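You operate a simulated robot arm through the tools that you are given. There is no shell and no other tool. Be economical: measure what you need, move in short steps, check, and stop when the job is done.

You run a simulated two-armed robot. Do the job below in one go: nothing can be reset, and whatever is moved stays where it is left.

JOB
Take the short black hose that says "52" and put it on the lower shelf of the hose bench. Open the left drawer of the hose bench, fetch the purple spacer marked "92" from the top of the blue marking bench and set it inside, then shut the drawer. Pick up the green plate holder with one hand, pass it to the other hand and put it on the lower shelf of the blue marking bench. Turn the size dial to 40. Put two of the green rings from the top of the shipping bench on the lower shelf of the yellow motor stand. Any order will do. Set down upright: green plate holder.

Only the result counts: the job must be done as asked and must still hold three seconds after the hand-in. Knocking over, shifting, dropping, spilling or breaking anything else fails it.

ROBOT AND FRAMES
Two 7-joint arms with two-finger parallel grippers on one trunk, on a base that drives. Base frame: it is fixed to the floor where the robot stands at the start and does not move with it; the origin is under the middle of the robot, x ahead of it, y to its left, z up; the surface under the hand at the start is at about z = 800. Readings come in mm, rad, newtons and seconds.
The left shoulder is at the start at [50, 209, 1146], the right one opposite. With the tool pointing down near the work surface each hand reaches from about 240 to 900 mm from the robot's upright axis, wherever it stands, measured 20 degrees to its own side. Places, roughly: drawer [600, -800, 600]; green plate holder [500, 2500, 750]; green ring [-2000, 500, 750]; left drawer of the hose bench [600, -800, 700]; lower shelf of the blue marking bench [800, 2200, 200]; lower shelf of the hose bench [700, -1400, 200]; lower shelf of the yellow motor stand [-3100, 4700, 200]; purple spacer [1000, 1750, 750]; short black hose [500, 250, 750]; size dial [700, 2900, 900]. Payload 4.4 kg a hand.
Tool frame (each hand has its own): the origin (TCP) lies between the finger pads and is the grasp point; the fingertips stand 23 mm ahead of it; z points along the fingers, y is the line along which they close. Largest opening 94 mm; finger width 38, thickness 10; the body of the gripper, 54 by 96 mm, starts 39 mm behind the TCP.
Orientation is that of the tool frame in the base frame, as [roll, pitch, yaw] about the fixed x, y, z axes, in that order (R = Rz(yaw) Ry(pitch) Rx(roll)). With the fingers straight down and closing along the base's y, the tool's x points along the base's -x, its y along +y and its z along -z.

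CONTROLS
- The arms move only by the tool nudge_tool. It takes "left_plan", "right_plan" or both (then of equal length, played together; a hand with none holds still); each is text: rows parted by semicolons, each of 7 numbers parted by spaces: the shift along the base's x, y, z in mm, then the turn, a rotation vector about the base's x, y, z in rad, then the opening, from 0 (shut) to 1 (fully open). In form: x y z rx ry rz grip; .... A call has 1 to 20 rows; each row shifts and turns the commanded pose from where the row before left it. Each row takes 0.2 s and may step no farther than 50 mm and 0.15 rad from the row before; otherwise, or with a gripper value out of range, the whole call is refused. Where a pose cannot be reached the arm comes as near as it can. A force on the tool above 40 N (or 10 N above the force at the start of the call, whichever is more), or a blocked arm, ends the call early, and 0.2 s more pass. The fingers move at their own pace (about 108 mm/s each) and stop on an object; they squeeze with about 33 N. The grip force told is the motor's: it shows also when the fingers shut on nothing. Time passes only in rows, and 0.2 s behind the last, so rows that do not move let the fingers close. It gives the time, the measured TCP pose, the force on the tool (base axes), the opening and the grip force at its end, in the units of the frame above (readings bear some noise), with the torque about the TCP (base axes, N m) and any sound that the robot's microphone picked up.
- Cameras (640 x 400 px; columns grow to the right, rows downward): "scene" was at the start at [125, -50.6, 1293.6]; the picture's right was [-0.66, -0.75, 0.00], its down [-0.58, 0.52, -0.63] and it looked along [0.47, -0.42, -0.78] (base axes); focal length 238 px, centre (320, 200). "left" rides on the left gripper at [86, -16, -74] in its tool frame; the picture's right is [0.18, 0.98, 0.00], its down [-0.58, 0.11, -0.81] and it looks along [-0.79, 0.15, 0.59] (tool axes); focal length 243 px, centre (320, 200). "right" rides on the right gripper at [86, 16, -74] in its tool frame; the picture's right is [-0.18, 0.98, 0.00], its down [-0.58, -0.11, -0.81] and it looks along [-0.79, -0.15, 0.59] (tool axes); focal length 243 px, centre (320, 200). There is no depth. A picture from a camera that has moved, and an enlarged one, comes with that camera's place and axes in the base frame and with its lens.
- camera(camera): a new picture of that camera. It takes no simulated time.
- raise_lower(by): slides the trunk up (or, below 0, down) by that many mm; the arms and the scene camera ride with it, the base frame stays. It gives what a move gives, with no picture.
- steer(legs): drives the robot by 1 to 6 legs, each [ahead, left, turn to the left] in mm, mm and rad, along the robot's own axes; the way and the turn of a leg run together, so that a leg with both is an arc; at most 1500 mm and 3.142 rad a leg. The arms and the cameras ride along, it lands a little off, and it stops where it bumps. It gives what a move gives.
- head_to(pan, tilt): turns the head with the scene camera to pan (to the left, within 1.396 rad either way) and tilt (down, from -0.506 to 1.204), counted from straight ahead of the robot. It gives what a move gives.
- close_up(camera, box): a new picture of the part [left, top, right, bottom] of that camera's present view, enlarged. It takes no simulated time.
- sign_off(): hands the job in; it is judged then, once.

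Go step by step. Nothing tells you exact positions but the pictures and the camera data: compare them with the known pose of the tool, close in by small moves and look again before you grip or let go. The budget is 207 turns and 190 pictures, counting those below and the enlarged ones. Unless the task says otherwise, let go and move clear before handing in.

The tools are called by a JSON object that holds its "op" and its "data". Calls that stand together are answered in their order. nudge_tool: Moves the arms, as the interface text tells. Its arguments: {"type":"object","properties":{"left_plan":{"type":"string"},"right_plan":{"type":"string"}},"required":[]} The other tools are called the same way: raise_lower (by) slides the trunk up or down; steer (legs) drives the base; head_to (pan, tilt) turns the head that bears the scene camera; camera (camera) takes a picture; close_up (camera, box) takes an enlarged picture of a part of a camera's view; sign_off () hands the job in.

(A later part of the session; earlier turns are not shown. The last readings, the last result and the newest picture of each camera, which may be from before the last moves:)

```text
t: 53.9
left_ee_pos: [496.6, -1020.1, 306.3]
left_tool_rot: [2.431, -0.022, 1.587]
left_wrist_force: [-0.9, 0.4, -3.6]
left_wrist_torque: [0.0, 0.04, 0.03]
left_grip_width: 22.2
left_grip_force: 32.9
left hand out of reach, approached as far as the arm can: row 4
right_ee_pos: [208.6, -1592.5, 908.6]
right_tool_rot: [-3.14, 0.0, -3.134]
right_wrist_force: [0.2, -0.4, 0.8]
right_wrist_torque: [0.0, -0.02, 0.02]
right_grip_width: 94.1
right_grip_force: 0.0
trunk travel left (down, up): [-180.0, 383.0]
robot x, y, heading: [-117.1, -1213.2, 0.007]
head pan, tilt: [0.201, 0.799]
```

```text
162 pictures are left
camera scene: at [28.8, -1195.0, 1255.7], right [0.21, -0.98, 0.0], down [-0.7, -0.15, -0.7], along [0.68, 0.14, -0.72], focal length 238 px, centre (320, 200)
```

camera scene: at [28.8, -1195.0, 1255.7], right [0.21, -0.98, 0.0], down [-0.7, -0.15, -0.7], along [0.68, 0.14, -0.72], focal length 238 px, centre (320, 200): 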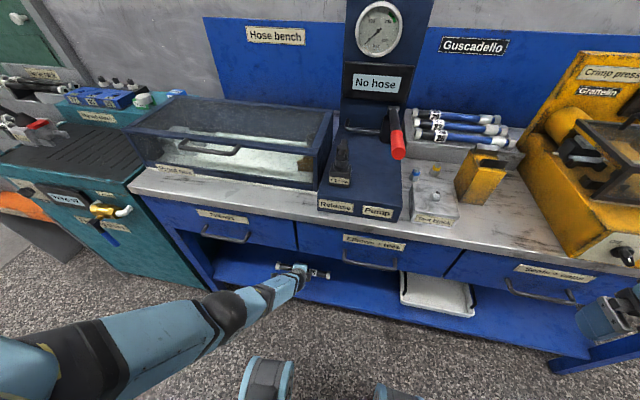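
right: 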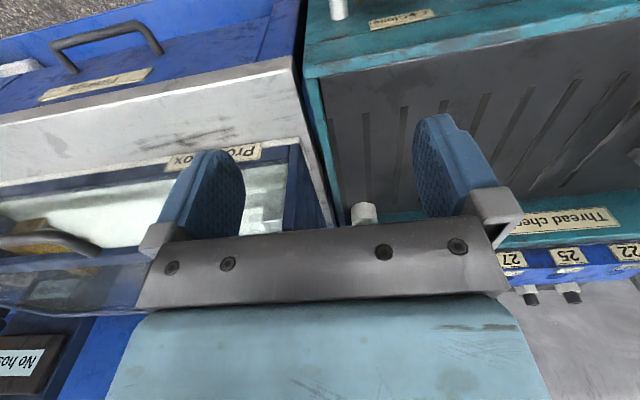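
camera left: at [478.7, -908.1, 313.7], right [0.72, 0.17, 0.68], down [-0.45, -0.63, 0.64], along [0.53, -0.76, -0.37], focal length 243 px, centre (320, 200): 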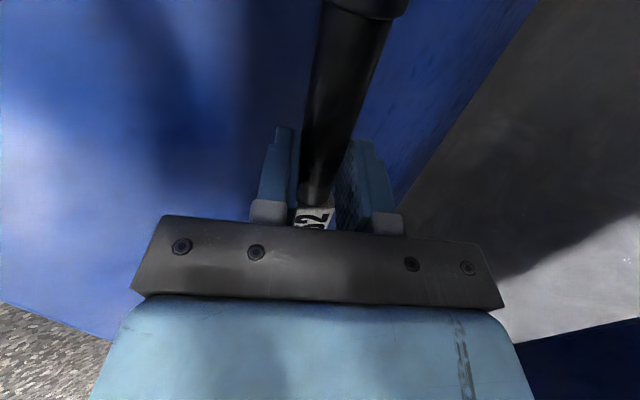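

Now the arm is stretched with clearance above the base. I'll lower by the trunk and check.

{"op": "raise_lower", "data": {"by": -55}}

{"op": "nudge_tool", "data": {"left_plan": "20 0 0 0 0 0 0;0 0 -8 0 0 0 0"}}

{"op": "camera", "data": {"camera": "left"}}

{"op": "close_up", "data": {"camera": "scene", "box": [200, 200, 400, 330]}}

```text
t: 54.8
left_ee_pos: [501.0, -1018.3, 260.7]
left_tool_rot: [2.421, -0.027, 1.588]
left_wrist_force: [-0.3, 0.6, -2.5]
left_wrist_torque: [-0.01, 0.05, 0.0]
left_grip_width: 22.3
left_grip_force: 32.9
right_ee_pos: [205.1, -1596.5, 854.8]
right_tool_rot: [3.137, 0.006, -3.135]
right_wrist_force: [0.1, -0.1, 0.7]
right_wrist_torque: [0.01, 0.03, 0.01]
right_grip_width: 93.8
right_grip_force: 0.1
trunk travel left (down, up): [-125.0, 438.0]
robot x, y, heading: [-116.6, -1212.9, 0.006]
head pan, tilt: [0.201, 0.799]
```

```text
t: 55.4
left_ee_pos: [501.6, -1018.2, 262.3]
left_tool_rot: [2.415, -0.031, 1.588]
left_wrist_force: [-0.8, 0.3, -3.5]
left_wrist_torque: [0.03, 0.03, -0.01]
left_grip_width: 22.3
left_grip_force: 33.2
left hand out of reach, approached as far as the arm can: row 1, 2
right_ee_pos: [203.9, -1596.1, 854.3]
right_tool_rot: [3.139, 0.006, -3.134]
right_wrist_force: [-0.1, 0.5, 0.1]
right_wrist_torque: [0.0, -0.01, -0.02]
right_grip_width: 94.0
right_grip_force: 0.1
trunk travel left (down, up): [-125.0, 438.0]
robot x, y, heading: [-116.9, -1217.4, 0.01]
head pan, tilt: [0.201, 0.799]
```

```text
161 pictures are left
camera left: at [438.4, -933.7, 311.7], right [0.73, 0.18, 0.66], down [-0.44, -0.61, 0.66], along [0.52, -0.77, -0.37], focal length 243 px, centre (320, 200)
```

left: 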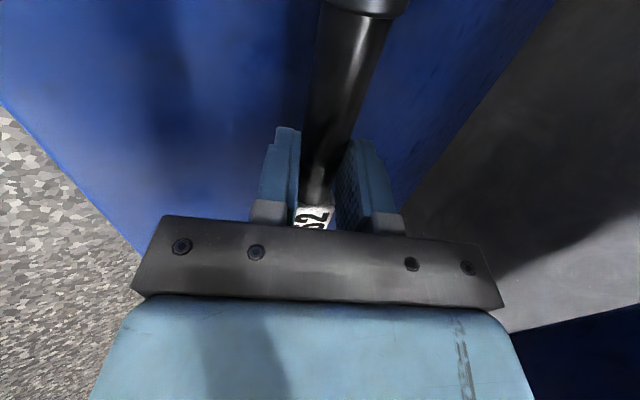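

```text
3.08 times, centred on (300, 265) of scene
camera zoom: at [21.1, -1200.6, 1203.3], right [0.21, -0.98, 0.0], down [-0.7, -0.14, -0.7], along [0.69, 0.15, -0.71], focal length 732 px, centre (382, 0)
```

zoom: 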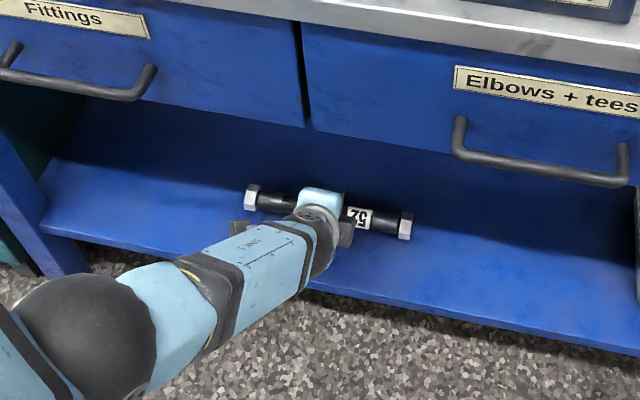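

The arm is nearly straight; lowering the trunk further should bring the hose to the shelf.

{"op": "raise_lower", "data": {"by": -25}}

{"op": "nudge_tool", "data": {"left_plan": "0 0 -3 0 0 0 0"}}

{"op": "close_up", "data": {"camera": "scene", "box": [200, 180, 400, 310]}}

```text
t: 56.1
left_ee_pos: [514.9, -1011.4, 275.3]
left_tool_rot: [2.377, -0.044, 1.594]
left_wrist_force: [-0.5, 0.0, -3.2]
left_wrist_torque: [-0.02, 0.0, 0.0]
left_grip_width: 22.6
left_grip_force: 33.4
right_ee_pos: [191.8, -1603.1, 846.4]
right_tool_rot: [3.129, 0.031, -3.135]
right_wrist_force: [1.0, -0.2, -0.3]
right_wrist_torque: [-0.02, 0.0, 0.01]
right_grip_width: 94.3
right_grip_force: 0.1
trunk travel left (down, up): [-100.0, 463.0]
robot x, y, heading: [-119.5, -1215.2, 0.003]
head pan, tilt: [0.201, 0.799]
```

```text
t: 56.7
left_ee_pos: [514.0, -1021.7, 251.9]
left_tool_rot: [2.388, -0.023, 1.59]
left_wrist_force: [-69.8, -1.0, 92.5]
left_wrist_torque: [-1.66, 2.24, -1.2]
left_grip_width: 22.4
left_grip_force: 32.9
right_ee_pos: [201.8, -1597.6, 829.7]
right_tool_rot: [3.133, 0.01, -3.132]
right_wrist_force: [-0.1, -0.8, 0.7]
right_wrist_torque: [-0.06, 0.02, 0.0]
right_grip_width: 94.1
right_grip_force: 0.1
trunk travel left (down, up): [-100.0, 463.0]
robot x, y, heading: [-118.2, -1217.5, 0.009]
head pan, tilt: [0.201, 0.799]
stopped in row 1 (left hand): the force on the tool passed its limit at 305 N (the readings are from after the stop); the commanded pose is now the measured one
```

```text
3.08 times, centred on (300, 245) of scene
camera zoom: at [16.9, -1202.3, 1179.6], right [0.21, -0.98, 0.0], down [-0.69, -0.15, -0.71], along [0.69, 0.15, -0.71], focal length 732 px, centre (382, 62)
```

zoom: 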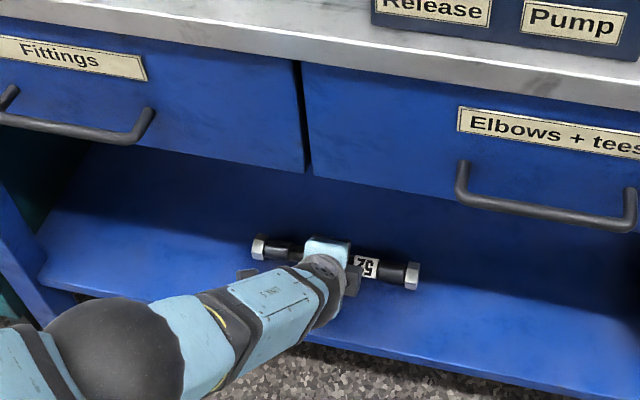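

There is a firm contact now. I'll look carefully at where the arm touches before doing anything else.

{"op": "head_to", "data": {"pan": 0.45, "tilt": 1.1}}

{"op": "camera", "data": {"camera": "scene"}}

{"op": "camera", "data": {"camera": "left"}}

```text
t: 57.5
left_ee_pos: [515.4, -1021.5, 251.0]
left_tool_rot: [2.389, -0.025, 1.588]
left_wrist_force: [-81.8, 5.2, 115.8]
left_wrist_torque: [-2.83, 2.45, -2.18]
left_grip_width: 22.1
left_grip_force: 33.5
right_ee_pos: [202.1, -1599.0, 829.5]
right_tool_rot: [3.133, 0.011, -3.134]
right_wrist_force: [0.1, -0.9, -0.3]
right_wrist_torque: [0.01, 0.03, -0.01]
right_grip_width: 93.8
right_grip_force: 0.1
trunk travel left (down, up): [-100.0, 463.0]
robot x, y, heading: [-120.1, -1212.5, 0.009]
head pan, tilt: [0.45, 1.1]
```

```text
158 pictures are left
camera scene: at [-4.3, -1192.0, 1157.4], right [0.44, -0.9, 0.0], down [-0.79, -0.39, -0.47], along [0.42, 0.21, -0.88], focal length 238 px, centre (320, 200)
```

scene: 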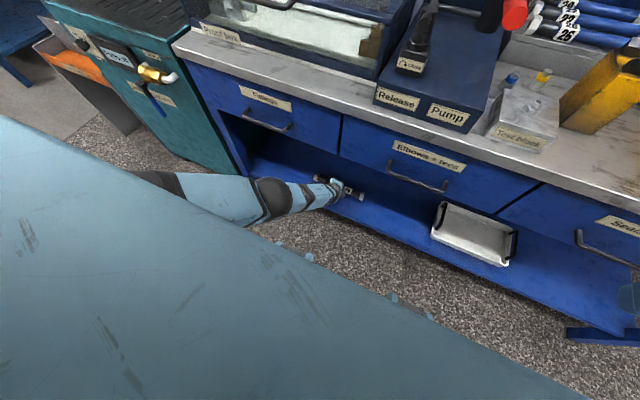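

```text
157 pictures are left
camera left: at [451.5, -937.4, 298.2], right [0.71, 0.18, 0.68], down [-0.46, -0.61, 0.65], along [0.53, -0.77, -0.35], focal length 243 px, centre (320, 200)
```

left: 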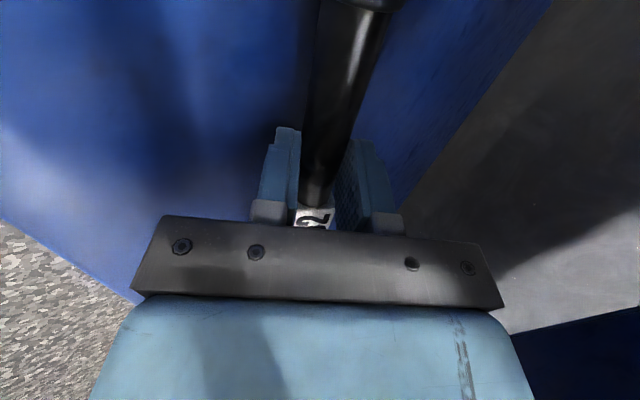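

The force runs along the finger axis with the lever of the lower fingertip, so the tip is touching the shelf (top ≈ z 220). I'll ease off a few mm, open gently and check.

{"op": "nudge_tool", "data": {"left_plan": "-3 0 5 0 0 0 0;0 0 0 0 0 0 0"}}

```text
t: 58.3
left_ee_pos: [548.3, -1044.0, 279.1]
left_tool_rot: [2.345, -0.006, 1.583]
left_wrist_force: [0.0, -0.3, -2.6]
left_wrist_torque: [0.03, 0.06, -0.01]
left_grip_width: 22.3
left_grip_force: 32.6
left hand out of reach, approached as far as the arm can: row 1
right_ee_pos: [206.3, -1597.6, 829.7]
right_tool_rot: [3.135, 0.006, -3.134]
right_wrist_force: [0.0, -0.2, 0.7]
right_wrist_torque: [-0.04, 0.02, 0.04]
right_grip_width: 94.0
right_grip_force: 0.1
trunk travel left (down, up): [-100.0, 463.0]
robot x, y, heading: [-119.2, -1210.3, 0.006]
head pan, tilt: [0.45, 1.1]
stopped in row 2 (left hand): the arm was blocked; the commanded pose is now the measured one
```

The arm is hitting some limit of its own in this posture. I'll back out into the open and find a hand posture that really reaches this low.

{"op": "raise_lower", "data": {"by": 50}}

{"op": "steer", "data": {"legs": [[-250, 0, 0]]}}

{"op": "camera", "data": {"camera": "scene"}}

```text
t: 59.2
left_ee_pos: [536.3, -1039.9, 309.3]
left_tool_rot: [2.371, -0.006, 1.583]
left_wrist_force: [0.2, -0.1, -3.3]
left_wrist_torque: [0.0, 0.05, 0.01]
left_grip_width: 22.2
left_grip_force: 32.7
right_ee_pos: [210.1, -1595.0, 875.5]
right_tool_rot: [3.14, 0.0, -3.135]
right_wrist_force: [-0.4, -0.5, -1.0]
right_wrist_torque: [-0.01, -0.02, -0.01]
right_grip_width: 93.8
right_grip_force: 0.1
trunk travel left (down, up): [-150.0, 413.0]
robot x, y, heading: [-119.8, -1213.0, 0.014]
head pan, tilt: [0.45, 1.1]
```

```text
t: 61.0
left_ee_pos: [286.0, -1044.6, 311.2]
left_tool_rot: [2.369, -0.003, 1.579]
left_wrist_force: [0.2, -0.2, -2.2]
left_wrist_torque: [0.04, 0.05, 0.01]
left_grip_width: 22.4
left_grip_force: 32.9
right_ee_pos: [-42.2, -1598.1, 877.2]
right_tool_rot: [3.14, -0.001, -3.14]
right_wrist_force: [0.1, 0.2, -0.7]
right_wrist_torque: [-0.02, -0.06, 0.01]
right_grip_width: 93.9
right_grip_force: 0.0
trunk travel left (down, up): [-150.0, 413.0]
robot x, y, heading: [-367.4, -1213.8, 0.008]
head pan, tilt: [0.45, 1.1]
```

```text
156 pictures are left
camera scene: at [-244.3, -1187.4, 1204.0], right [0.44, -0.9, 0.0], down [-0.8, -0.39, -0.45], along [0.41, 0.2, -0.89], focal length 238 px, centre (320, 200)
```

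scene: 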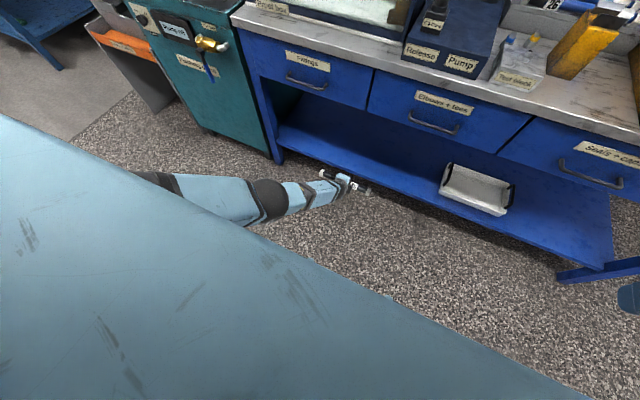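

I'll raise, make the hand vertical and turn it back to its natural yaw, then test the reach down in the open.

{"op": "nudge_tool", "data": {"left_plan": "-10 0 40 0 0.13 0 0;-10 0 40 0 0.13 0 0;-10 0 40 0 0.13 0 0;-10 0 30 0 0.13 0 0;-10 0 0 0 0.13 0 0;0 0 0 0 0.12 0 0;0 0 0 0 0 0.145 0;0 0 0 0 0 0.145 0;0 0 0 0 0 0.145 0;0 0 0 0 0 0.145 0;0 0 0 0 0 0.145 0;0 0 0 0 0 0.145 0;0 0 0 0 0 0.145 0;0 0 0 0 0 0.145 0;0 0 0 0 0 0.145 0;0 0 0 0 0 0.145 0"}}

{"op": "nudge_tool", "data": {"left_plan": "0 0 -40 0 0 0 0;0 0 -40 0 0 0 0;0 0 -40 0 0 0 0;0 0 -40 0 0 0 0;0 0 -40 0 0 0 0"}}

{"op": "camera", "data": {"camera": "scene"}}

```text
t: 64.4
left_ee_pos: [240.6, -1035.6, 462.3]
left_tool_rot: [3.121, -0.008, 3.032]
left_wrist_force: [-0.1, -0.3, -3.8]
left_wrist_torque: [0.02, 0.02, 0.04]
left_grip_width: 22.3
left_grip_force: 33.3
right_ee_pos: [-42.1, -1599.7, 875.4]
right_tool_rot: [3.139, -0.004, -3.139]
right_wrist_force: [0.2, 0.0, -0.8]
right_wrist_torque: [0.03, 0.04, 0.0]
right_grip_width: 93.8
right_grip_force: 0.1
trunk travel left (down, up): [-150.0, 413.0]
robot x, y, heading: [-369.9, -1214.5, 0.002]
head pan, tilt: [0.45, 1.1]
```

```text
t: 65.6
left_ee_pos: [226.7, -1045.4, 310.7]
left_tool_rot: [3.138, -0.008, 3.025]
left_wrist_force: [0.7, 0.2, -2.9]
left_wrist_torque: [-0.02, 0.0, 0.0]
left_grip_width: 22.3
left_grip_force: 32.7
left hand out of reach, approached as far as the arm can: row 4, 5
right_ee_pos: [-42.3, -1597.6, 876.3]
right_tool_rot: [3.14, -0.002, -3.139]
right_wrist_force: [1.5, -0.4, 0.4]
right_wrist_torque: [-0.01, 0.03, -0.03]
right_grip_width: 94.0
right_grip_force: 0.0
trunk travel left (down, up): [-150.0, 413.0]
robot x, y, heading: [-365.8, -1219.6, 0.001]
head pan, tilt: [0.45, 1.1]
```

```text
155 pictures are left
camera scene: at [-243.7, -1187.4, 1203.9], right [0.44, -0.9, 0.0], down [-0.8, -0.39, -0.45], along [0.41, 0.2, -0.89], focal length 238 px, centre (320, 200)
```

scene: 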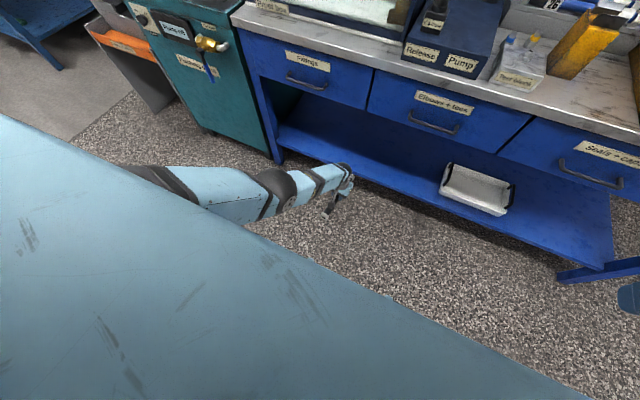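

At this trunk height the arm is just fully stretched. I'll pull the hand in a bit and lower the trunk in the open to test reaching z≈240.

{"op": "nudge_tool", "data": {"left_plan": "-20 0 10 0 0 0.05 0;-20 0 10 0 0 0.05 0;-10 0 10 0 0 0 0"}}

{"op": "raise_lower", "data": {"by": -100}}

{"op": "camera", "data": {"camera": "scene"}}

{"op": "camera", "data": {"camera": "left"}}

```text
t: 66.6
left_ee_pos: [249.9, -1049.2, 394.9]
left_tool_rot: [-3.139, 0.092, 3.124]
left_wrist_force: [-0.2, -0.2, -2.7]
left_wrist_torque: [-0.01, 0.04, -0.01]
left_grip_width: 22.0
left_grip_force: 33.2
right_ee_pos: [-41.6, -1596.5, 875.0]
right_tool_rot: [3.14, -0.001, -3.14]
right_wrist_force: [0.4, 0.4, -0.5]
right_wrist_torque: [-0.01, 0.02, 0.05]
right_grip_width: 94.1
right_grip_force: 0.1
trunk travel left (down, up): [-150.0, 413.0]
robot x, y, heading: [-370.0, -1213.7, 0.002]
head pan, tilt: [0.45, 1.1]
stopped in row 3 (left hand): the arm was blocked; the commanded pose is now the measured one
```

```text
t: 68.2
left_ee_pos: [283.2, -1046.8, 419.7]
left_tool_rot: [3.125, 0.174, 3.123]
left_wrist_force: [-0.1, 0.3, -3.0]
left_wrist_torque: [-0.03, 0.08, -0.01]
left_grip_width: 22.1
left_grip_force: 32.8
right_ee_pos: [-58.5, -1603.3, 852.5]
right_tool_rot: [3.13, 0.032, -3.138]
right_wrist_force: [1.3, -0.4, 0.3]
right_wrist_torque: [-0.02, 0.04, -0.01]
right_grip_width: 94.1
right_grip_force: 0.1
trunk travel left (down, up): [-109.0, 454.0]
robot x, y, heading: [-368.5, -1211.8, 0.003]
head pan, tilt: [0.45, 1.1]
stopped: the arm was blocked; the commanded pose is now the measured one
```

```text
154 pictures are left
camera scene: at [-270.0, -1197.7, 1177.3], right [0.44, -0.9, 0.0], down [-0.79, -0.38, -0.48], along [0.44, 0.21, -0.88], focal length 238 px, centre (320, 200)
```

scene: 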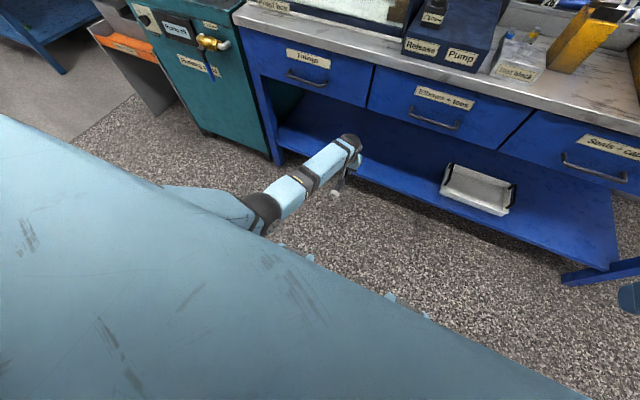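

```text
153 pictures are left
camera left: at [185.0, -1062.8, 479.3], right [-0.17, 0.99, -0.02], down [0.43, 0.09, 0.9], along [0.89, 0.14, -0.44], focal length 243 px, centre (320, 200)
```

left: 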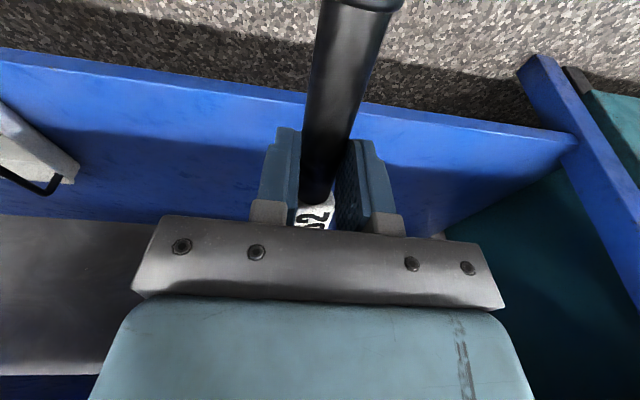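

The elbow was resting on the robot's base. The stretched-arm posture avoids that, so I'll raise the trunk, return to the sideways-hose posture, and set up so the straight arm just meets the shelf.

{"op": "raise_lower", "data": {"by": 60}}

{"op": "nudge_tool", "data": {"left_plan": "0 0 30 0 0.087 0 0;0 0 30 0 0.087 0 0;0 0 20 0 0 -0.145 0;0 0 0 0 0 -0.145 0;0 0 0 0 0 -0.145 0;0 0 0 0 0 -0.145 0;0 0 0 0 0 -0.145 0;0 0 0 0 0 -0.145 0;0 0 0 0 0 -0.145 0;0 0 0 0 0 -0.145 0;0 0 0 0 0 -0.145 0;0 0 0 0 0 -0.145 0;0 0 0 0 0 -0.1 0;0 0 0 0 -0.13 0 0;0 0 0 0 -0.13 0 0;0 0 0 0 -0.13 0 0;0 0 0 0 -0.13 0 0;0 0 0 0 -0.13 0 0;0 0 0 0 -0.1 0 0"}}

{"op": "camera", "data": {"camera": "scene"}}

```text
t: 69.2
left_ee_pos: [291.6, -1036.7, 450.0]
left_tool_rot: [3.131, 0.152, 3.131]
left_wrist_force: [-0.9, -0.4, -3.2]
left_wrist_torque: [-0.01, 0.05, 0.02]
left_grip_width: 22.2
left_grip_force: 32.8
right_ee_pos: [-42.9, -1598.2, 894.2]
right_tool_rot: [3.141, -0.002, -3.14]
right_wrist_force: [0.0, -0.7, 0.0]
right_wrist_torque: [0.0, -0.03, 0.04]
right_grip_width: 93.9
right_grip_force: 0.1
trunk travel left (down, up): [-169.0, 394.0]
robot x, y, heading: [-369.6, -1215.8, 0.008]
head pan, tilt: [0.45, 1.1]
```

```text
t: 73.2
left_ee_pos: [290.9, -1038.1, 530.5]
left_tool_rot: [2.383, -0.009, 1.59]
left_wrist_force: [-0.4, -0.2, -1.9]
left_wrist_torque: [0.03, 0.05, 0.01]
left_grip_width: 22.3
left_grip_force: 33.3
right_ee_pos: [-42.3, -1596.1, 896.1]
right_tool_rot: [-3.141, -0.002, -3.141]
right_wrist_force: [-0.1, -1.1, -0.5]
right_wrist_torque: [0.01, -0.05, 0.0]
right_grip_width: 94.2
right_grip_force: 0.0
trunk travel left (down, up): [-169.0, 394.0]
robot x, y, heading: [-371.5, -1210.8, -0.003]
head pan, tilt: [0.45, 1.1]
```

```text
152 pictures are left
camera scene: at [-243.8, -1187.4, 1223.0], right [0.44, -0.9, 0.0], down [-0.8, -0.39, -0.45], along [0.41, 0.2, -0.89], focal length 238 px, centre (320, 200)
```

scene: 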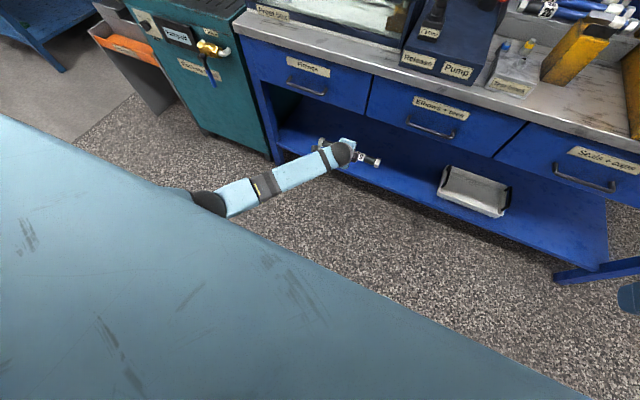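

I'll lower to z≈315 at near-full stretch, then drive in.

{"op": "nudge_tool", "data": {"left_plan": "0 0 -40 0 0 0 0;0 0 -40 0 0 0 0;0 0 -40 0 0 0 0;0 0 -40 0 0 0 0;-5 0 -30 0 0 0 0;-10 0 -20 0 0 0 0"}}

{"op": "nudge_tool", "data": {"left_plan": "-12 0 -8 0 0 0 0;-12 0 -8 0 0 0 0;-12 0 -8 0 0 0 0;-12 0 -8 0 0 0 0;-12 0 -8 0 0 0 0;-12 0 -8 0 0 0 0"}}

{"op": "camera", "data": {"camera": "scene"}}

```text
t: 74.6
left_ee_pos: [276.5, -1037.4, 322.1]
left_tool_rot: [2.384, -0.01, 1.589]
left_wrist_force: [-0.3, -0.6, -2.8]
left_wrist_torque: [0.01, 0.08, 0.02]
left_grip_width: 22.0
left_grip_force: 32.4
right_ee_pos: [-42.1, -1597.6, 895.4]
right_tool_rot: [3.141, -0.003, -3.14]
right_wrist_force: [-0.2, -0.5, -0.2]
right_wrist_torque: [-0.02, -0.01, 0.04]
right_grip_width: 94.1
right_grip_force: 0.0
trunk travel left (down, up): [-169.0, 394.0]
robot x, y, heading: [-368.3, -1219.5, 0.002]
head pan, tilt: [0.45, 1.1]
```

```text
t: 76.0
left_ee_pos: [208.6, -1039.8, 277.1]
left_tool_rot: [2.377, -0.009, 1.59]
left_wrist_force: [-0.3, -0.1, -4.0]
left_wrist_torque: [0.02, 0.07, -0.01]
left_grip_width: 22.1
left_grip_force: 32.8
right_ee_pos: [-41.3, -1599.4, 894.7]
right_tool_rot: [3.138, -0.004, -3.14]
right_wrist_force: [-0.2, 0.0, -0.5]
right_wrist_torque: [0.02, -0.01, 0.02]
right_grip_width: 94.0
right_grip_force: 0.1
trunk travel left (down, up): [-169.0, 394.0]
robot x, y, heading: [-368.6, -1215.0, 0.004]
head pan, tilt: [0.45, 1.1]
```

```text
151 pictures are left
camera scene: at [-241.1, -1189.9, 1223.5], right [0.44, -0.9, 0.0], down [-0.8, -0.39, -0.45], along [0.41, 0.2, -0.89], focal length 238 px, centre (320, 200)
```

scene: 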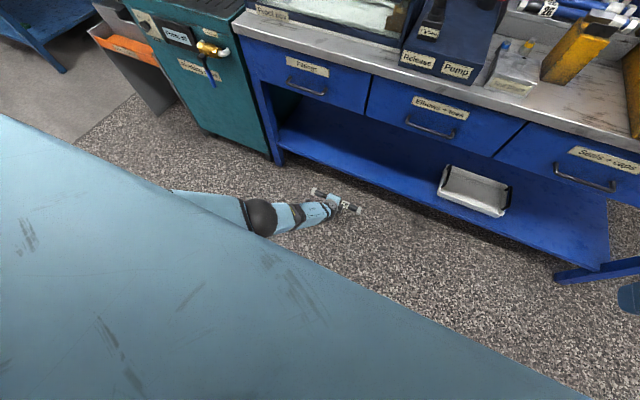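

It goes down well here. I'll test the last 30 mm in the open.

{"op": "nudge_tool", "data": {"left_plan": "-12 0 -8 0 0 0 0;-12 0 -8 0 0 0 0;-10 0 -8 0 0 0 0;-8 0 -8 0 0 0 0"}}

```text
t: 77.2
left_ee_pos: [196.6, -1039.6, 267.8]
left_tool_rot: [2.341, -0.003, 1.587]
left_wrist_force: [0.2, 0.4, -3.3]
left_wrist_torque: [0.05, 0.05, 0.01]
left_grip_width: 22.0
left_grip_force: 32.9
left hand out of reach, approached as far as the arm can: row 3, 4
right_ee_pos: [-42.6, -1597.6, 893.7]
right_tool_rot: [-3.14, -0.001, -3.141]
right_wrist_force: [0.0, 0.3, 0.0]
right_wrist_torque: [-0.03, -0.01, 0.0]
right_grip_width: 93.8
right_grip_force: 0.1
trunk travel left (down, up): [-169.0, 394.0]
robot x, y, heading: [-368.6, -1214.7, -0.0]
head pan, tilt: [0.45, 1.1]
stopped in row 4 (left hand): the arm was blocked; the commanded pose is now the measured one
```

That was just the reach limit; I'll lower the trunk 30 mm and retest.

{"op": "raise_lower", "data": {"by": -30}}

{"op": "camera", "data": {"camera": "scene"}}

```text
t: 77.9
left_ee_pos: [215.7, -1035.8, 256.7]
left_tool_rot: [2.318, -0.016, 1.592]
left_wrist_force: [0.4, 0.1, -2.6]
left_wrist_torque: [-0.01, 0.04, 0.01]
left_grip_width: 22.2
left_grip_force: 32.9
right_ee_pos: [-44.4, -1601.7, 866.4]
right_tool_rot: [3.131, 0.003, -3.138]
right_wrist_force: [0.2, -1.2, -0.6]
right_wrist_torque: [0.0, 0.02, 0.01]
right_grip_width: 94.0
right_grip_force: 0.0
trunk travel left (down, up): [-139.0, 424.0]
robot x, y, heading: [-367.5, -1215.9, 0.006]
head pan, tilt: [0.45, 1.1]
```

```text
150 pictures are left
camera scene: at [-245.6, -1195.1, 1196.2], right [0.44, -0.9, -0.01], down [-0.8, -0.39, -0.46], along [0.41, 0.21, -0.89], focal length 238 px, centre (320, 200)
```

scene: 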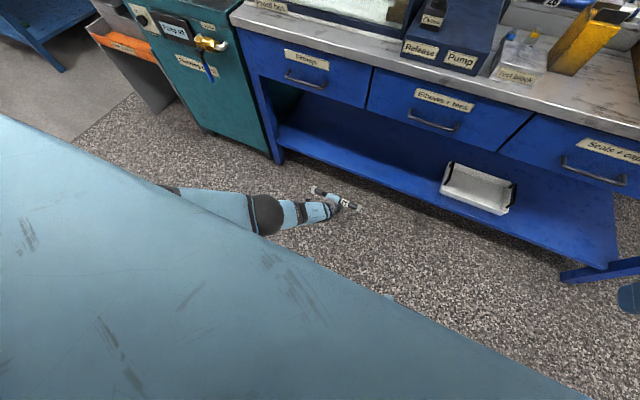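

The elbow still catches on the base. I'll turn the robot to the right so the left arm works out to its side, clear of the base. First raise the hand.

{"op": "raise_lower", "data": {"by": 30}}

{"op": "nudge_tool", "data": {"left_plan": "20 0 40 0 0 0 0;20 0 40 0 0 0 0;20 0 40 0 0 0 0;10 0 40 0 0 0 0;0 0 40 0 0 0 0"}}

{"op": "steer", "data": {"legs": [[0, 0, -0.9]]}}

```text
t: 78.7
left_ee_pos: [193.8, -1034.6, 264.0]
left_tool_rot: [2.35, -0.01, 1.592]
left_wrist_force: [-0.5, -0.1, -2.5]
left_wrist_torque: [-0.01, 0.07, 0.0]
left_grip_width: 22.2
left_grip_force: 33.2
right_ee_pos: [-38.5, -1596.6, 894.0]
right_tool_rot: [3.141, -0.005, -3.139]
right_wrist_force: [0.0, -0.3, 0.3]
right_wrist_torque: [0.02, 0.01, 0.01]
right_grip_width: 94.1
right_grip_force: 0.1
trunk travel left (down, up): [-169.0, 394.0]
robot x, y, heading: [-369.3, -1215.7, 0.004]
head pan, tilt: [0.45, 1.1]
```

```text
t: 79.9
left_ee_pos: [260.9, -1038.7, 463.6]
left_tool_rot: [2.349, -0.005, 1.591]
left_wrist_force: [-0.3, -0.4, -3.1]
left_wrist_torque: [0.04, 0.05, 0.02]
left_grip_width: 22.4
left_grip_force: 33.0
right_ee_pos: [-42.8, -1597.0, 896.0]
right_tool_rot: [-3.14, -0.001, -3.139]
right_wrist_force: [0.3, 0.2, 0.0]
right_wrist_torque: [-0.03, -0.03, -0.01]
right_grip_width: 93.9
right_grip_force: 0.0
trunk travel left (down, up): [-169.0, 394.0]
robot x, y, heading: [-368.0, -1213.2, 0.005]
head pan, tilt: [0.45, 1.1]
```

```text
t: 82.5
left_ee_pos: [166.6, -1593.0, 464.7]
left_tool_rot: [2.35, -0.007, 0.701]
left_wrist_force: [-0.1, 0.0, -3.0]
left_wrist_torque: [0.06, 0.0, -0.04]
left_grip_width: 21.8
left_grip_force: 33.0
right_ee_pos: [-459.4, -1709.0, 896.0]
right_tool_rot: [-3.141, -0.003, 2.255]
right_wrist_force: [0.9, 0.9, -0.2]
right_wrist_torque: [0.0, -0.05, -0.04]
right_grip_width: 93.9
right_grip_force: 0.1
trunk travel left (down, up): [-169.0, 394.0]
robot x, y, heading: [-371.0, -1210.7, -0.882]
head pan, tilt: [0.45, 1.1]
```

Now I'll swing the hand to the robot's left side, toward the bench, keeping the hose level.

{"op": "nudge_tool", "data": {"left_plan": "22 40 0 0 0 0.08 0;22 42 0 0 0 0.08 0;22 42 0 0 0 0.08 0;18 43 0 0 0 0.08 0;18 43 0 0 0 0.08 0;15 43 0 0 0 0.08 0;12 44 0 0 0 0.08 0;10 44 0 0 0 0.08 0;8 44 0 0 0 0.08 0;8 44 0 0 0 0.08 0;8 45 0 0 0 0.08 0"}}

{"op": "nudge_tool", "data": {"left_plan": "0 0 -40 0 0 0 0;0 0 -40 0 0 0 0;0 0 -40 0 0 0 0;0 0 -40 0 0 0 0;0 0 -20 0 0 0 0"}}

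{"op": "head_to", "data": {"pan": 1.1, "tilt": 0.9}}

{"op": "camera", "data": {"camera": "scene"}}

```text
t: 85.0
left_ee_pos: [327.0, -1118.4, 463.8]
left_tool_rot: [2.35, -0.006, 1.583]
left_wrist_force: [1.0, -0.3, -2.5]
left_wrist_torque: [0.03, 0.07, 0.01]
left_grip_width: 22.2
left_grip_force: 33.2
right_ee_pos: [-460.3, -1709.5, 896.4]
right_tool_rot: [-3.141, 0.0, 2.255]
right_wrist_force: [-0.2, -0.2, 0.6]
right_wrist_torque: [-0.03, 0.02, 0.04]
right_grip_width: 94.0
right_grip_force: 0.1
trunk travel left (down, up): [-169.0, 394.0]
robot x, y, heading: [-366.8, -1213.9, -0.884]
head pan, tilt: [0.45, 1.1]
```

```text
t: 86.2
left_ee_pos: [327.1, -1121.4, 284.8]
left_tool_rot: [2.352, -0.008, 1.581]
left_wrist_force: [0.0, -0.4, -2.1]
left_wrist_torque: [0.0, 0.03, -0.01]
left_grip_width: 22.3
left_grip_force: 32.5
right_ee_pos: [-458.4, -1708.5, 894.8]
right_tool_rot: [-3.14, -0.002, 2.256]
right_wrist_force: [-0.2, -0.4, 0.1]
right_wrist_torque: [-0.01, 0.01, 0.05]
right_grip_width: 94.0
right_grip_force: 0.2
trunk travel left (down, up): [-169.0, 394.0]
robot x, y, heading: [-370.7, -1213.7, -0.889]
head pan, tilt: [0.45, 1.1]
```

```text
t: 87.2
left_ee_pos: [327.2, -1120.6, 285.3]
left_tool_rot: [2.35, -0.009, 1.582]
left_wrist_force: [0.3, 0.2, -3.4]
left_wrist_torque: [0.05, 0.04, -0.04]
left_grip_width: 22.4
left_grip_force: 32.8
right_ee_pos: [-459.3, -1710.4, 896.0]
right_tool_rot: [3.141, 0.001, 2.254]
right_wrist_force: [0.8, 0.6, 0.5]
right_wrist_torque: [0.03, 0.03, -0.04]
right_grip_width: 94.0
right_grip_force: 0.0
trunk travel left (down, up): [-169.0, 394.0]
robot x, y, heading: [-371.5, -1213.5, -0.887]
head pan, tilt: [1.1, 0.901]
```

```text
149 pictures are left
camera scene: at [-251.5, -1251.5, 1236.8], right [0.21, -0.98, 0.0], down [-0.77, -0.17, -0.62], along [0.61, 0.13, -0.78], focal length 238 px, centre (320, 200)
```

scene: 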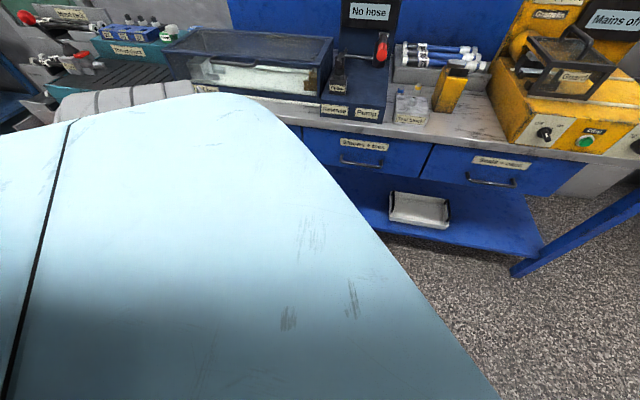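

Reached z 285 without trouble. I'll test 40 mm lower with the trunk here in the open.

{"op": "raise_lower", "data": {"by": -40}}

```text
t: 88.0
left_ee_pos: [327.8, -1120.0, 244.8]
left_tool_rot: [2.349, -0.006, 1.582]
left_wrist_force: [0.5, 0.3, -2.9]
left_wrist_torque: [0.01, 0.03, -0.02]
left_grip_width: 22.4
left_grip_force: 33.3
right_ee_pos: [-460.0, -1708.2, 855.9]
right_tool_rot: [3.141, -0.001, 2.254]
right_wrist_force: [-0.1, -0.8, 0.0]
right_wrist_torque: [-0.02, 0.0, -0.02]
right_grip_width: 94.1
right_grip_force: 0.1
trunk travel left (down, up): [-129.0, 434.0]
robot x, y, heading: [-373.4, -1216.2, -0.882]
head pan, tilt: [1.1, 0.901]
```

Clean. I'll raise a bit, drive the hose in over the shelf and lower it.

{"op": "raise_lower", "data": {"by": 50}}

{"op": "steer", "data": {"legs": [[124, 152, 0]]}}

{"op": "raise_lower", "data": {"by": -45}}

{"op": "camera", "data": {"camera": "left"}}

```text
t: 88.9
left_ee_pos: [327.4, -1119.9, 294.9]
left_tool_rot: [2.351, -0.006, 1.581]
left_wrist_force: [0.6, 0.6, -2.7]
left_wrist_torque: [0.04, 0.03, -0.02]
left_grip_width: 22.1
left_grip_force: 33.0
right_ee_pos: [-459.4, -1709.0, 906.5]
right_tool_rot: [3.141, -0.002, 2.256]
right_wrist_force: [0.9, -0.2, 0.1]
right_wrist_torque: [-0.01, 0.03, -0.01]
right_grip_width: 93.7
right_grip_force: 0.0
trunk travel left (down, up): [-179.0, 384.0]
robot x, y, heading: [-367.9, -1214.2, -0.89]
head pan, tilt: [1.1, 0.901]
```

```text
t: 90.9
left_ee_pos: [524.2, -1123.5, 295.3]
left_tool_rot: [2.351, -0.008, 1.58]
left_wrist_force: [-0.7, 0.1, -2.9]
left_wrist_torque: [0.03, 0.03, -0.01]
left_grip_width: 22.3
left_grip_force: 33.7
right_ee_pos: [-263.3, -1710.2, 905.5]
right_tool_rot: [3.14, -0.001, 2.254]
right_wrist_force: [-0.6, 0.4, -0.2]
right_wrist_torque: [-0.03, 0.02, 0.03]
right_grip_width: 93.8
right_grip_force: 0.1
trunk travel left (down, up): [-179.0, 384.0]
robot x, y, heading: [-174.7, -1220.6, -0.891]
head pan, tilt: [1.1, 0.901]
```

```text
t: 91.8
left_ee_pos: [526.4, -1122.9, 252.7]
left_tool_rot: [2.345, -0.007, 1.58]
left_wrist_force: [-3.5, 0.4, 18.7]
left_wrist_torque: [0.66, -0.11, 0.07]
left_grip_width: 22.3
left_grip_force: 32.2
right_ee_pos: [-264.4, -1711.4, 859.9]
right_tool_rot: [3.14, 0.0, 2.255]
right_wrist_force: [0.1, -0.6, -0.1]
right_wrist_torque: [-0.01, 0.0, 0.03]
right_grip_width: 94.2
right_grip_force: 0.0
trunk travel left (down, up): [-134.0, 429.0]
robot x, y, heading: [-169.2, -1217.8, -0.89]
head pan, tilt: [1.1, 0.901]
```

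```text
148 pictures are left
camera left: at [460.7, -1037.8, 295.5], right [0.69, 0.18, 0.7], down [-0.49, -0.59, 0.64], along [0.53, -0.79, -0.31], focal length 243 px, centre (320, 200)
```

left: 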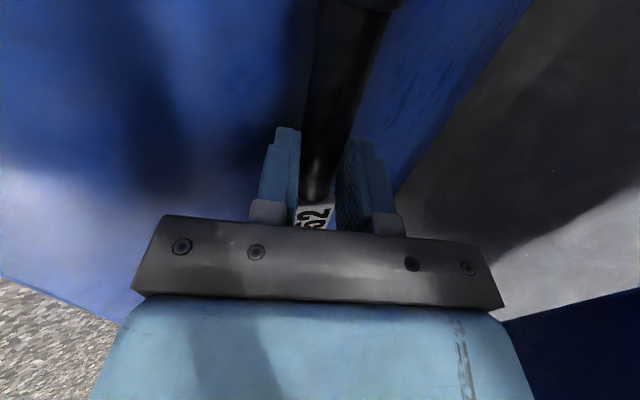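

The fingertip touches the shelf gently at TCP z≈253. I'll open slowly while lifting slightly.

{"op": "nudge_tool", "data": {"left_plan": "0 0 1 0 0 0 0.27;0 0 2 0 0 0 0.32;0 0 2 0 0 0 0.38;0 0 2 0 0 0 0.45;0 0 0 0 0 0 0.45"}}

{"op": "camera", "data": {"camera": "left"}}

```text
t: 93.0
left_ee_pos: [524.1, -1123.8, 257.8]
left_tool_rot: [2.351, -0.007, 1.579]
left_wrist_force: [2.9, -1.5, 4.2]
left_wrist_torque: [-0.16, -0.08, 0.06]
left_grip_width: 39.7
left_grip_force: 0.0
right_ee_pos: [-264.5, -1710.5, 860.9]
right_tool_rot: [3.139, 0.001, 2.255]
right_wrist_force: [-0.5, 0.4, -0.3]
right_wrist_torque: [-0.01, -0.01, 0.01]
right_grip_width: 93.9
right_grip_force: 0.1
trunk travel left (down, up): [-134.0, 429.0]
robot x, y, heading: [-175.8, -1216.8, -0.891]
head pan, tilt: [1.1, 0.901]
```

```text
147 pictures are left
camera left: at [458.3, -1038.4, 300.7], right [0.69, 0.19, 0.7], down [-0.49, -0.59, 0.64], along [0.53, -0.79, -0.32], focal length 243 px, centre (320, 200)
```

left: 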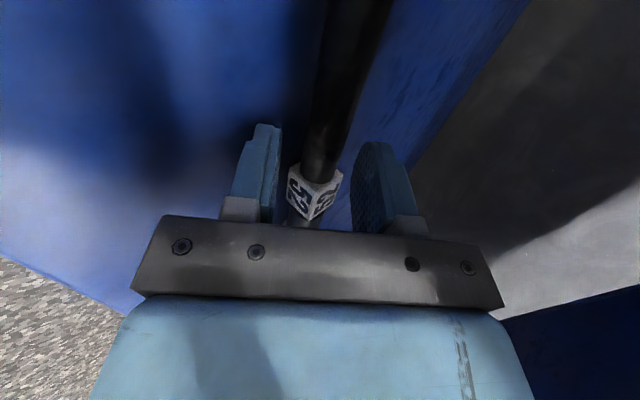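

The hose lies on the shelf. I'll pull the hand back along its finger axis and look.

{"op": "nudge_tool", "data": {"left_plan": "-7 0 7 0 0 0 0.45;-14 0 14 0 0 0 0.45;-21 0 21 0 0 0 0.45;-30 0 20 0 0 0 0.6"}}

{"op": "camera", "data": {"camera": "left"}}

```text
t: 94.0
left_ee_pos: [453.4, -1123.3, 320.0]
left_tool_rot: [2.351, -0.006, 1.579]
left_wrist_force: [0.2, 0.5, 0.3]
left_wrist_torque: [0.0, 0.02, -0.01]
left_grip_width: 56.4
left_grip_force: 0.1
right_ee_pos: [-263.9, -1710.5, 861.2]
right_tool_rot: [3.139, 0.0, 2.254]
right_wrist_force: [0.2, -0.3, 0.8]
right_wrist_torque: [0.01, -0.03, 0.01]
right_grip_width: 94.2
right_grip_force: 0.2
trunk travel left (down, up): [-134.0, 429.0]
robot x, y, heading: [-170.5, -1217.6, -0.889]
head pan, tilt: [1.1, 0.901]
```

```text
146 pictures are left
camera left: at [388.2, -1036.9, 362.9], right [0.69, 0.19, 0.7], down [-0.49, -0.59, 0.64], along [0.53, -0.79, -0.32], focal length 243 px, centre (320, 200)
```

left: 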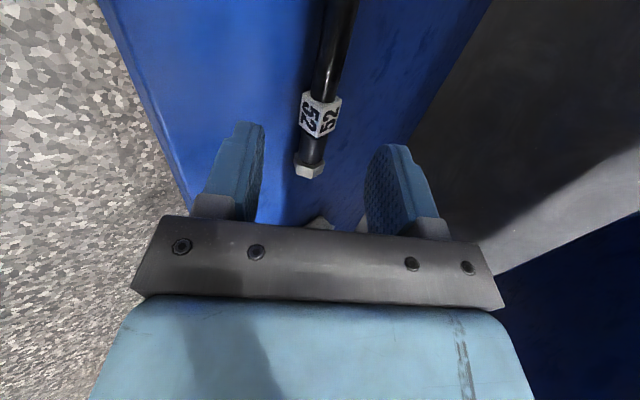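

Hose done. I'll back out, face the bench again and look closely at the left drawer's handle.

{"op": "nudge_tool", "data": {"left_plan": "-40 0 10 0 0 0 0.8;-40 0 10 0 0 0 1;-40 0 20 0 0 0 1"}}

{"op": "steer", "data": {"legs": [[-130, -155, 0], [0, 0, 0.89]]}}

{"op": "raise_lower", "data": {"by": 134}}

{"op": "head_to", "data": {"pan": 0.5, "tilt": 0.7}}

{"op": "camera", "data": {"camera": "scene"}}

```text
t: 95.0
left_ee_pos: [359.3, -1116.9, 371.8]
left_tool_rot: [2.306, -0.013, 1.585]
left_wrist_force: [-0.5, 0.9, 0.3]
left_wrist_torque: [-0.01, 0.02, -0.01]
left_grip_width: 94.1
left_grip_force: 0.1
right_ee_pos: [-263.8, -1710.7, 859.1]
right_tool_rot: [3.139, 0.002, 2.255]
right_wrist_force: [0.4, -0.4, -0.1]
right_wrist_torque: [-0.03, 0.0, 0.02]
right_grip_width: 94.0
right_grip_force: 0.0
trunk travel left (down, up): [-134.0, 429.0]
robot x, y, heading: [-171.1, -1218.2, -0.891]
head pan, tilt: [1.1, 0.901]
stopped in row 3 (left hand): the arm was blocked; the commanded pose is now the measured one
```

```text
t: 99.3
left_ee_pos: [-118.0, -738.7, 371.5]
left_tool_rot: [2.31, -0.013, 2.473]
left_wrist_force: [-0.4, 0.1, -0.5]
left_wrist_torque: [0.02, -0.01, 0.05]
left_grip_width: 94.1
left_grip_force: 0.1
right_ee_pos: [-49.7, -1597.2, 861.9]
right_tool_rot: [3.139, 0.0, -3.141]
right_wrist_force: [-0.2, 0.1, 0.1]
right_wrist_torque: [0.02, 0.03, -0.03]
right_grip_width: 93.9
right_grip_force: 0.3
trunk travel left (down, up): [-134.0, 429.0]
robot x, y, heading: [-371.0, -1216.9, -0.003]
head pan, tilt: [1.1, 0.901]
```

```text
t: 100.9
left_ee_pos: [-117.1, -738.6, 504.3]
left_tool_rot: [2.313, -0.013, 2.472]
left_wrist_force: [-0.4, -0.4, 0.3]
left_wrist_torque: [-0.01, -0.01, -0.01]
left_grip_width: 93.8
left_grip_force: 0.1
right_ee_pos: [-49.6, -1595.8, 995.0]
right_tool_rot: [3.14, 0.001, 3.141]
right_wrist_force: [-0.3, 0.0, 0.3]
right_wrist_torque: [-0.02, -0.01, 0.01]
right_grip_width: 93.8
right_grip_force: 0.0
trunk travel left (down, up): [-268.0, 295.0]
robot x, y, heading: [-375.1, -1213.7, 0.003]
head pan, tilt: [1.1, 0.901]
```

```text
t: 101.9
left_ee_pos: [-118.1, -739.0, 504.9]
left_tool_rot: [2.311, -0.012, 2.474]
left_wrist_force: [0.6, 0.2, -0.4]
left_wrist_torque: [0.0, 0.01, 0.0]
left_grip_width: 94.2
left_grip_force: 0.0
right_ee_pos: [-50.4, -1596.7, 994.9]
right_tool_rot: [3.141, 0.0, -3.141]
right_wrist_force: [0.3, 0.1, -0.1]
right_wrist_torque: [-0.02, -0.01, 0.01]
right_grip_width: 94.1
right_grip_force: 0.0
trunk travel left (down, up): [-268.0, 295.0]
robot x, y, heading: [-378.1, -1213.9, 0.002]
head pan, tilt: [0.499, 0.7]
```

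```text
145 pictures are left
camera scene: at [-232.6, -1173.0, 1352.0], right [0.48, -0.88, 0.0], down [-0.57, -0.31, -0.76], along [0.67, 0.37, -0.64], focal length 238 px, centre (320, 200)
```

scene: 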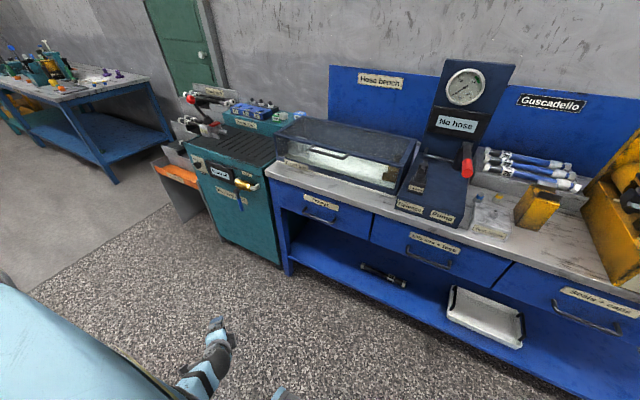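

The hose lies well on the shelf. The left drawer handle is at about [383, -833, 670]. I'll point the left hand forward with the fingers closing vertically.

{"op": "nudge_tool", "data": {"left_plan": "20 -31 21 0 0 -0.1125 1;20 -31 21 0 0 -0.1125 1;20 -31 21 0 0 -0.1125 1;20 -31 21 0 0 -0.1125 1;20 -31 21 0 0 -0.1125 1;20 -31 21 0 0 -0.1125 1;20 -31 21 0 0 -0.1125 1;20 -31 21 0 0 -0.1125 1;5 -5 0 0 -0.12 0 1;0 0 0 0 -0.12 0 1;0 0 0 0 -0.12 0 1;0 0 0 0 -0.12 0 1"}}

{"op": "steer", "data": {"legs": [[160, 170, 0]]}}

{"op": "camera", "data": {"camera": "left"}}

{"op": "camera", "data": {"camera": "scene"}}

```text
t: 104.7
left_ee_pos: [59.4, -939.5, 683.8]
left_tool_rot: [1.795, -0.058, 1.641]
left_wrist_force: [0.7, -0.2, 0.5]
left_wrist_torque: [0.01, 0.01, 0.0]
left_grip_width: 94.0
left_grip_force: 0.0
right_ee_pos: [-50.0, -1596.0, 993.8]
right_tool_rot: [-3.141, 0.0, -3.142]
right_wrist_force: [0.4, 0.0, 0.3]
right_wrist_torque: [0.0, 0.01, 0.0]
right_grip_width: 94.1
right_grip_force: 0.1
trunk travel left (down, up): [-268.0, 295.0]
robot x, y, heading: [-375.6, -1216.8, -0.002]
head pan, tilt: [0.499, 0.7]
stopped in row 12 (left hand): the arm was blocked; the commanded pose is now the measured one
```

```text
t: 106.8
left_ee_pos: [223.8, -770.8, 684.7]
left_tool_rot: [1.797, -0.058, 1.638]
left_wrist_force: [0.8, -0.2, -0.3]
left_wrist_torque: [0.01, -0.05, -0.02]
left_grip_width: 94.1
left_grip_force: 0.1
right_ee_pos: [111.9, -1429.4, 993.9]
right_tool_rot: [3.141, -0.001, 3.137]
right_wrist_force: [-0.7, 0.6, -0.2]
right_wrist_torque: [0.02, 0.01, 0.0]
right_grip_width: 94.1
right_grip_force: 0.0
trunk travel left (down, up): [-268.0, 295.0]
robot x, y, heading: [-211.4, -1043.0, -0.005]
head pan, tilt: [0.499, 0.7]
```

```text
144 pictures are left
camera left: at [141.8, -690.7, 693.1], right [0.21, 0.14, 0.97], down [-0.72, -0.65, 0.25], along [0.66, -0.75, -0.03], focal length 243 px, centre (320, 200)
```

left: 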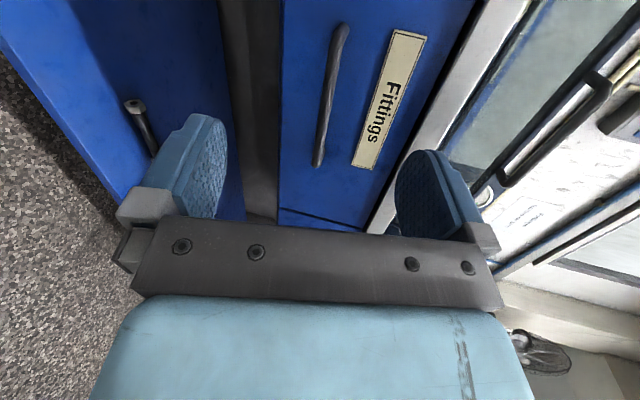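

```text
143 pictures are left
camera scene: at [-68.7, -1003.9, 1352.0], right [0.48, -0.88, 0.0], down [-0.57, -0.31, -0.76], along [0.67, 0.36, -0.64], focal length 238 px, centre (320, 200)
```

scene: 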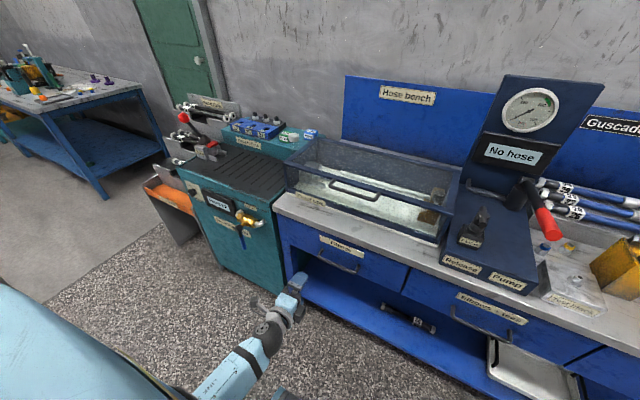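

Handle spans y -745…-898 at z≈670, x≈380. I'll line up in front of it.

{"op": "nudge_tool", "data": {"left_plan": "25 -13 -4 0 0 0 0.6;25 -13 -4 0 0 0 0.6;25 -13 -3 0 0 0 0.6;25 -12 -3 0 0 0 0.6"}}

{"op": "camera", "data": {"camera": "left"}}

{"op": "close_up", "data": {"camera": "scene", "box": [230, 200, 430, 330]}}

```text
t: 108.0
left_ee_pos: [315.9, -772.3, 657.0]
left_tool_rot: [1.809, -0.152, 1.644]
left_wrist_force: [0.0, 0.4, -0.5]
left_wrist_torque: [0.04, -0.02, 0.0]
left_grip_width: 56.7
left_grip_force: 0.1
right_ee_pos: [112.5, -1427.9, 995.6]
right_tool_rot: [3.141, -0.001, 3.139]
right_wrist_force: [0.2, -0.2, -1.0]
right_wrist_torque: [-0.03, 0.03, 0.01]
right_grip_width: 94.0
right_grip_force: 0.0
trunk travel left (down, up): [-268.0, 295.0]
robot x, y, heading: [-208.0, -1043.3, -0.002]
head pan, tilt: [0.499, 0.7]
stopped in row 4 (left hand): the arm was blocked; the commanded pose is now the measured one
```

```text
142 pictures are left
camera left: at [234.2, -693.5, 673.3], right [0.23, 0.05, 0.97], down [-0.71, -0.67, 0.2], along [0.66, -0.74, -0.12], focal length 243 px, centre (320, 200)
```

left: 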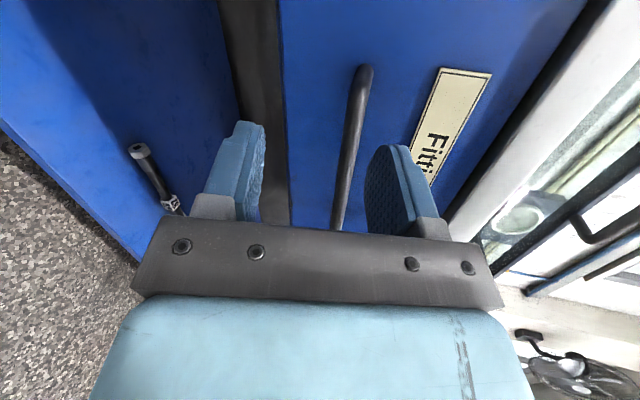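

```text
3.08 times, centred on (330, 265) of scene
camera zoom: at [-69.1, -1004.1, 1351.6], right [0.48, -0.88, 0.0], down [-0.57, -0.31, -0.77], along [0.67, 0.36, -0.64], focal length 732 px, centre (289, 0)
```

zoom: 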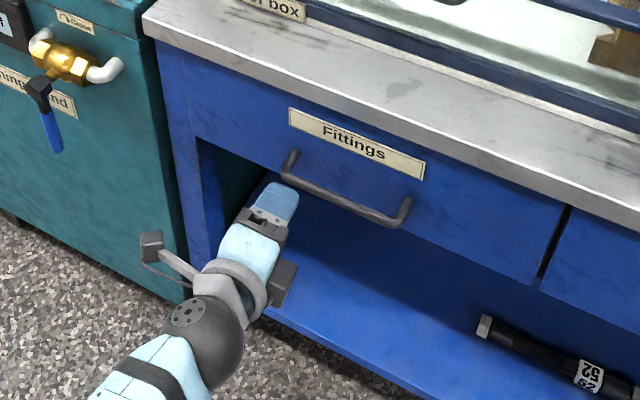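

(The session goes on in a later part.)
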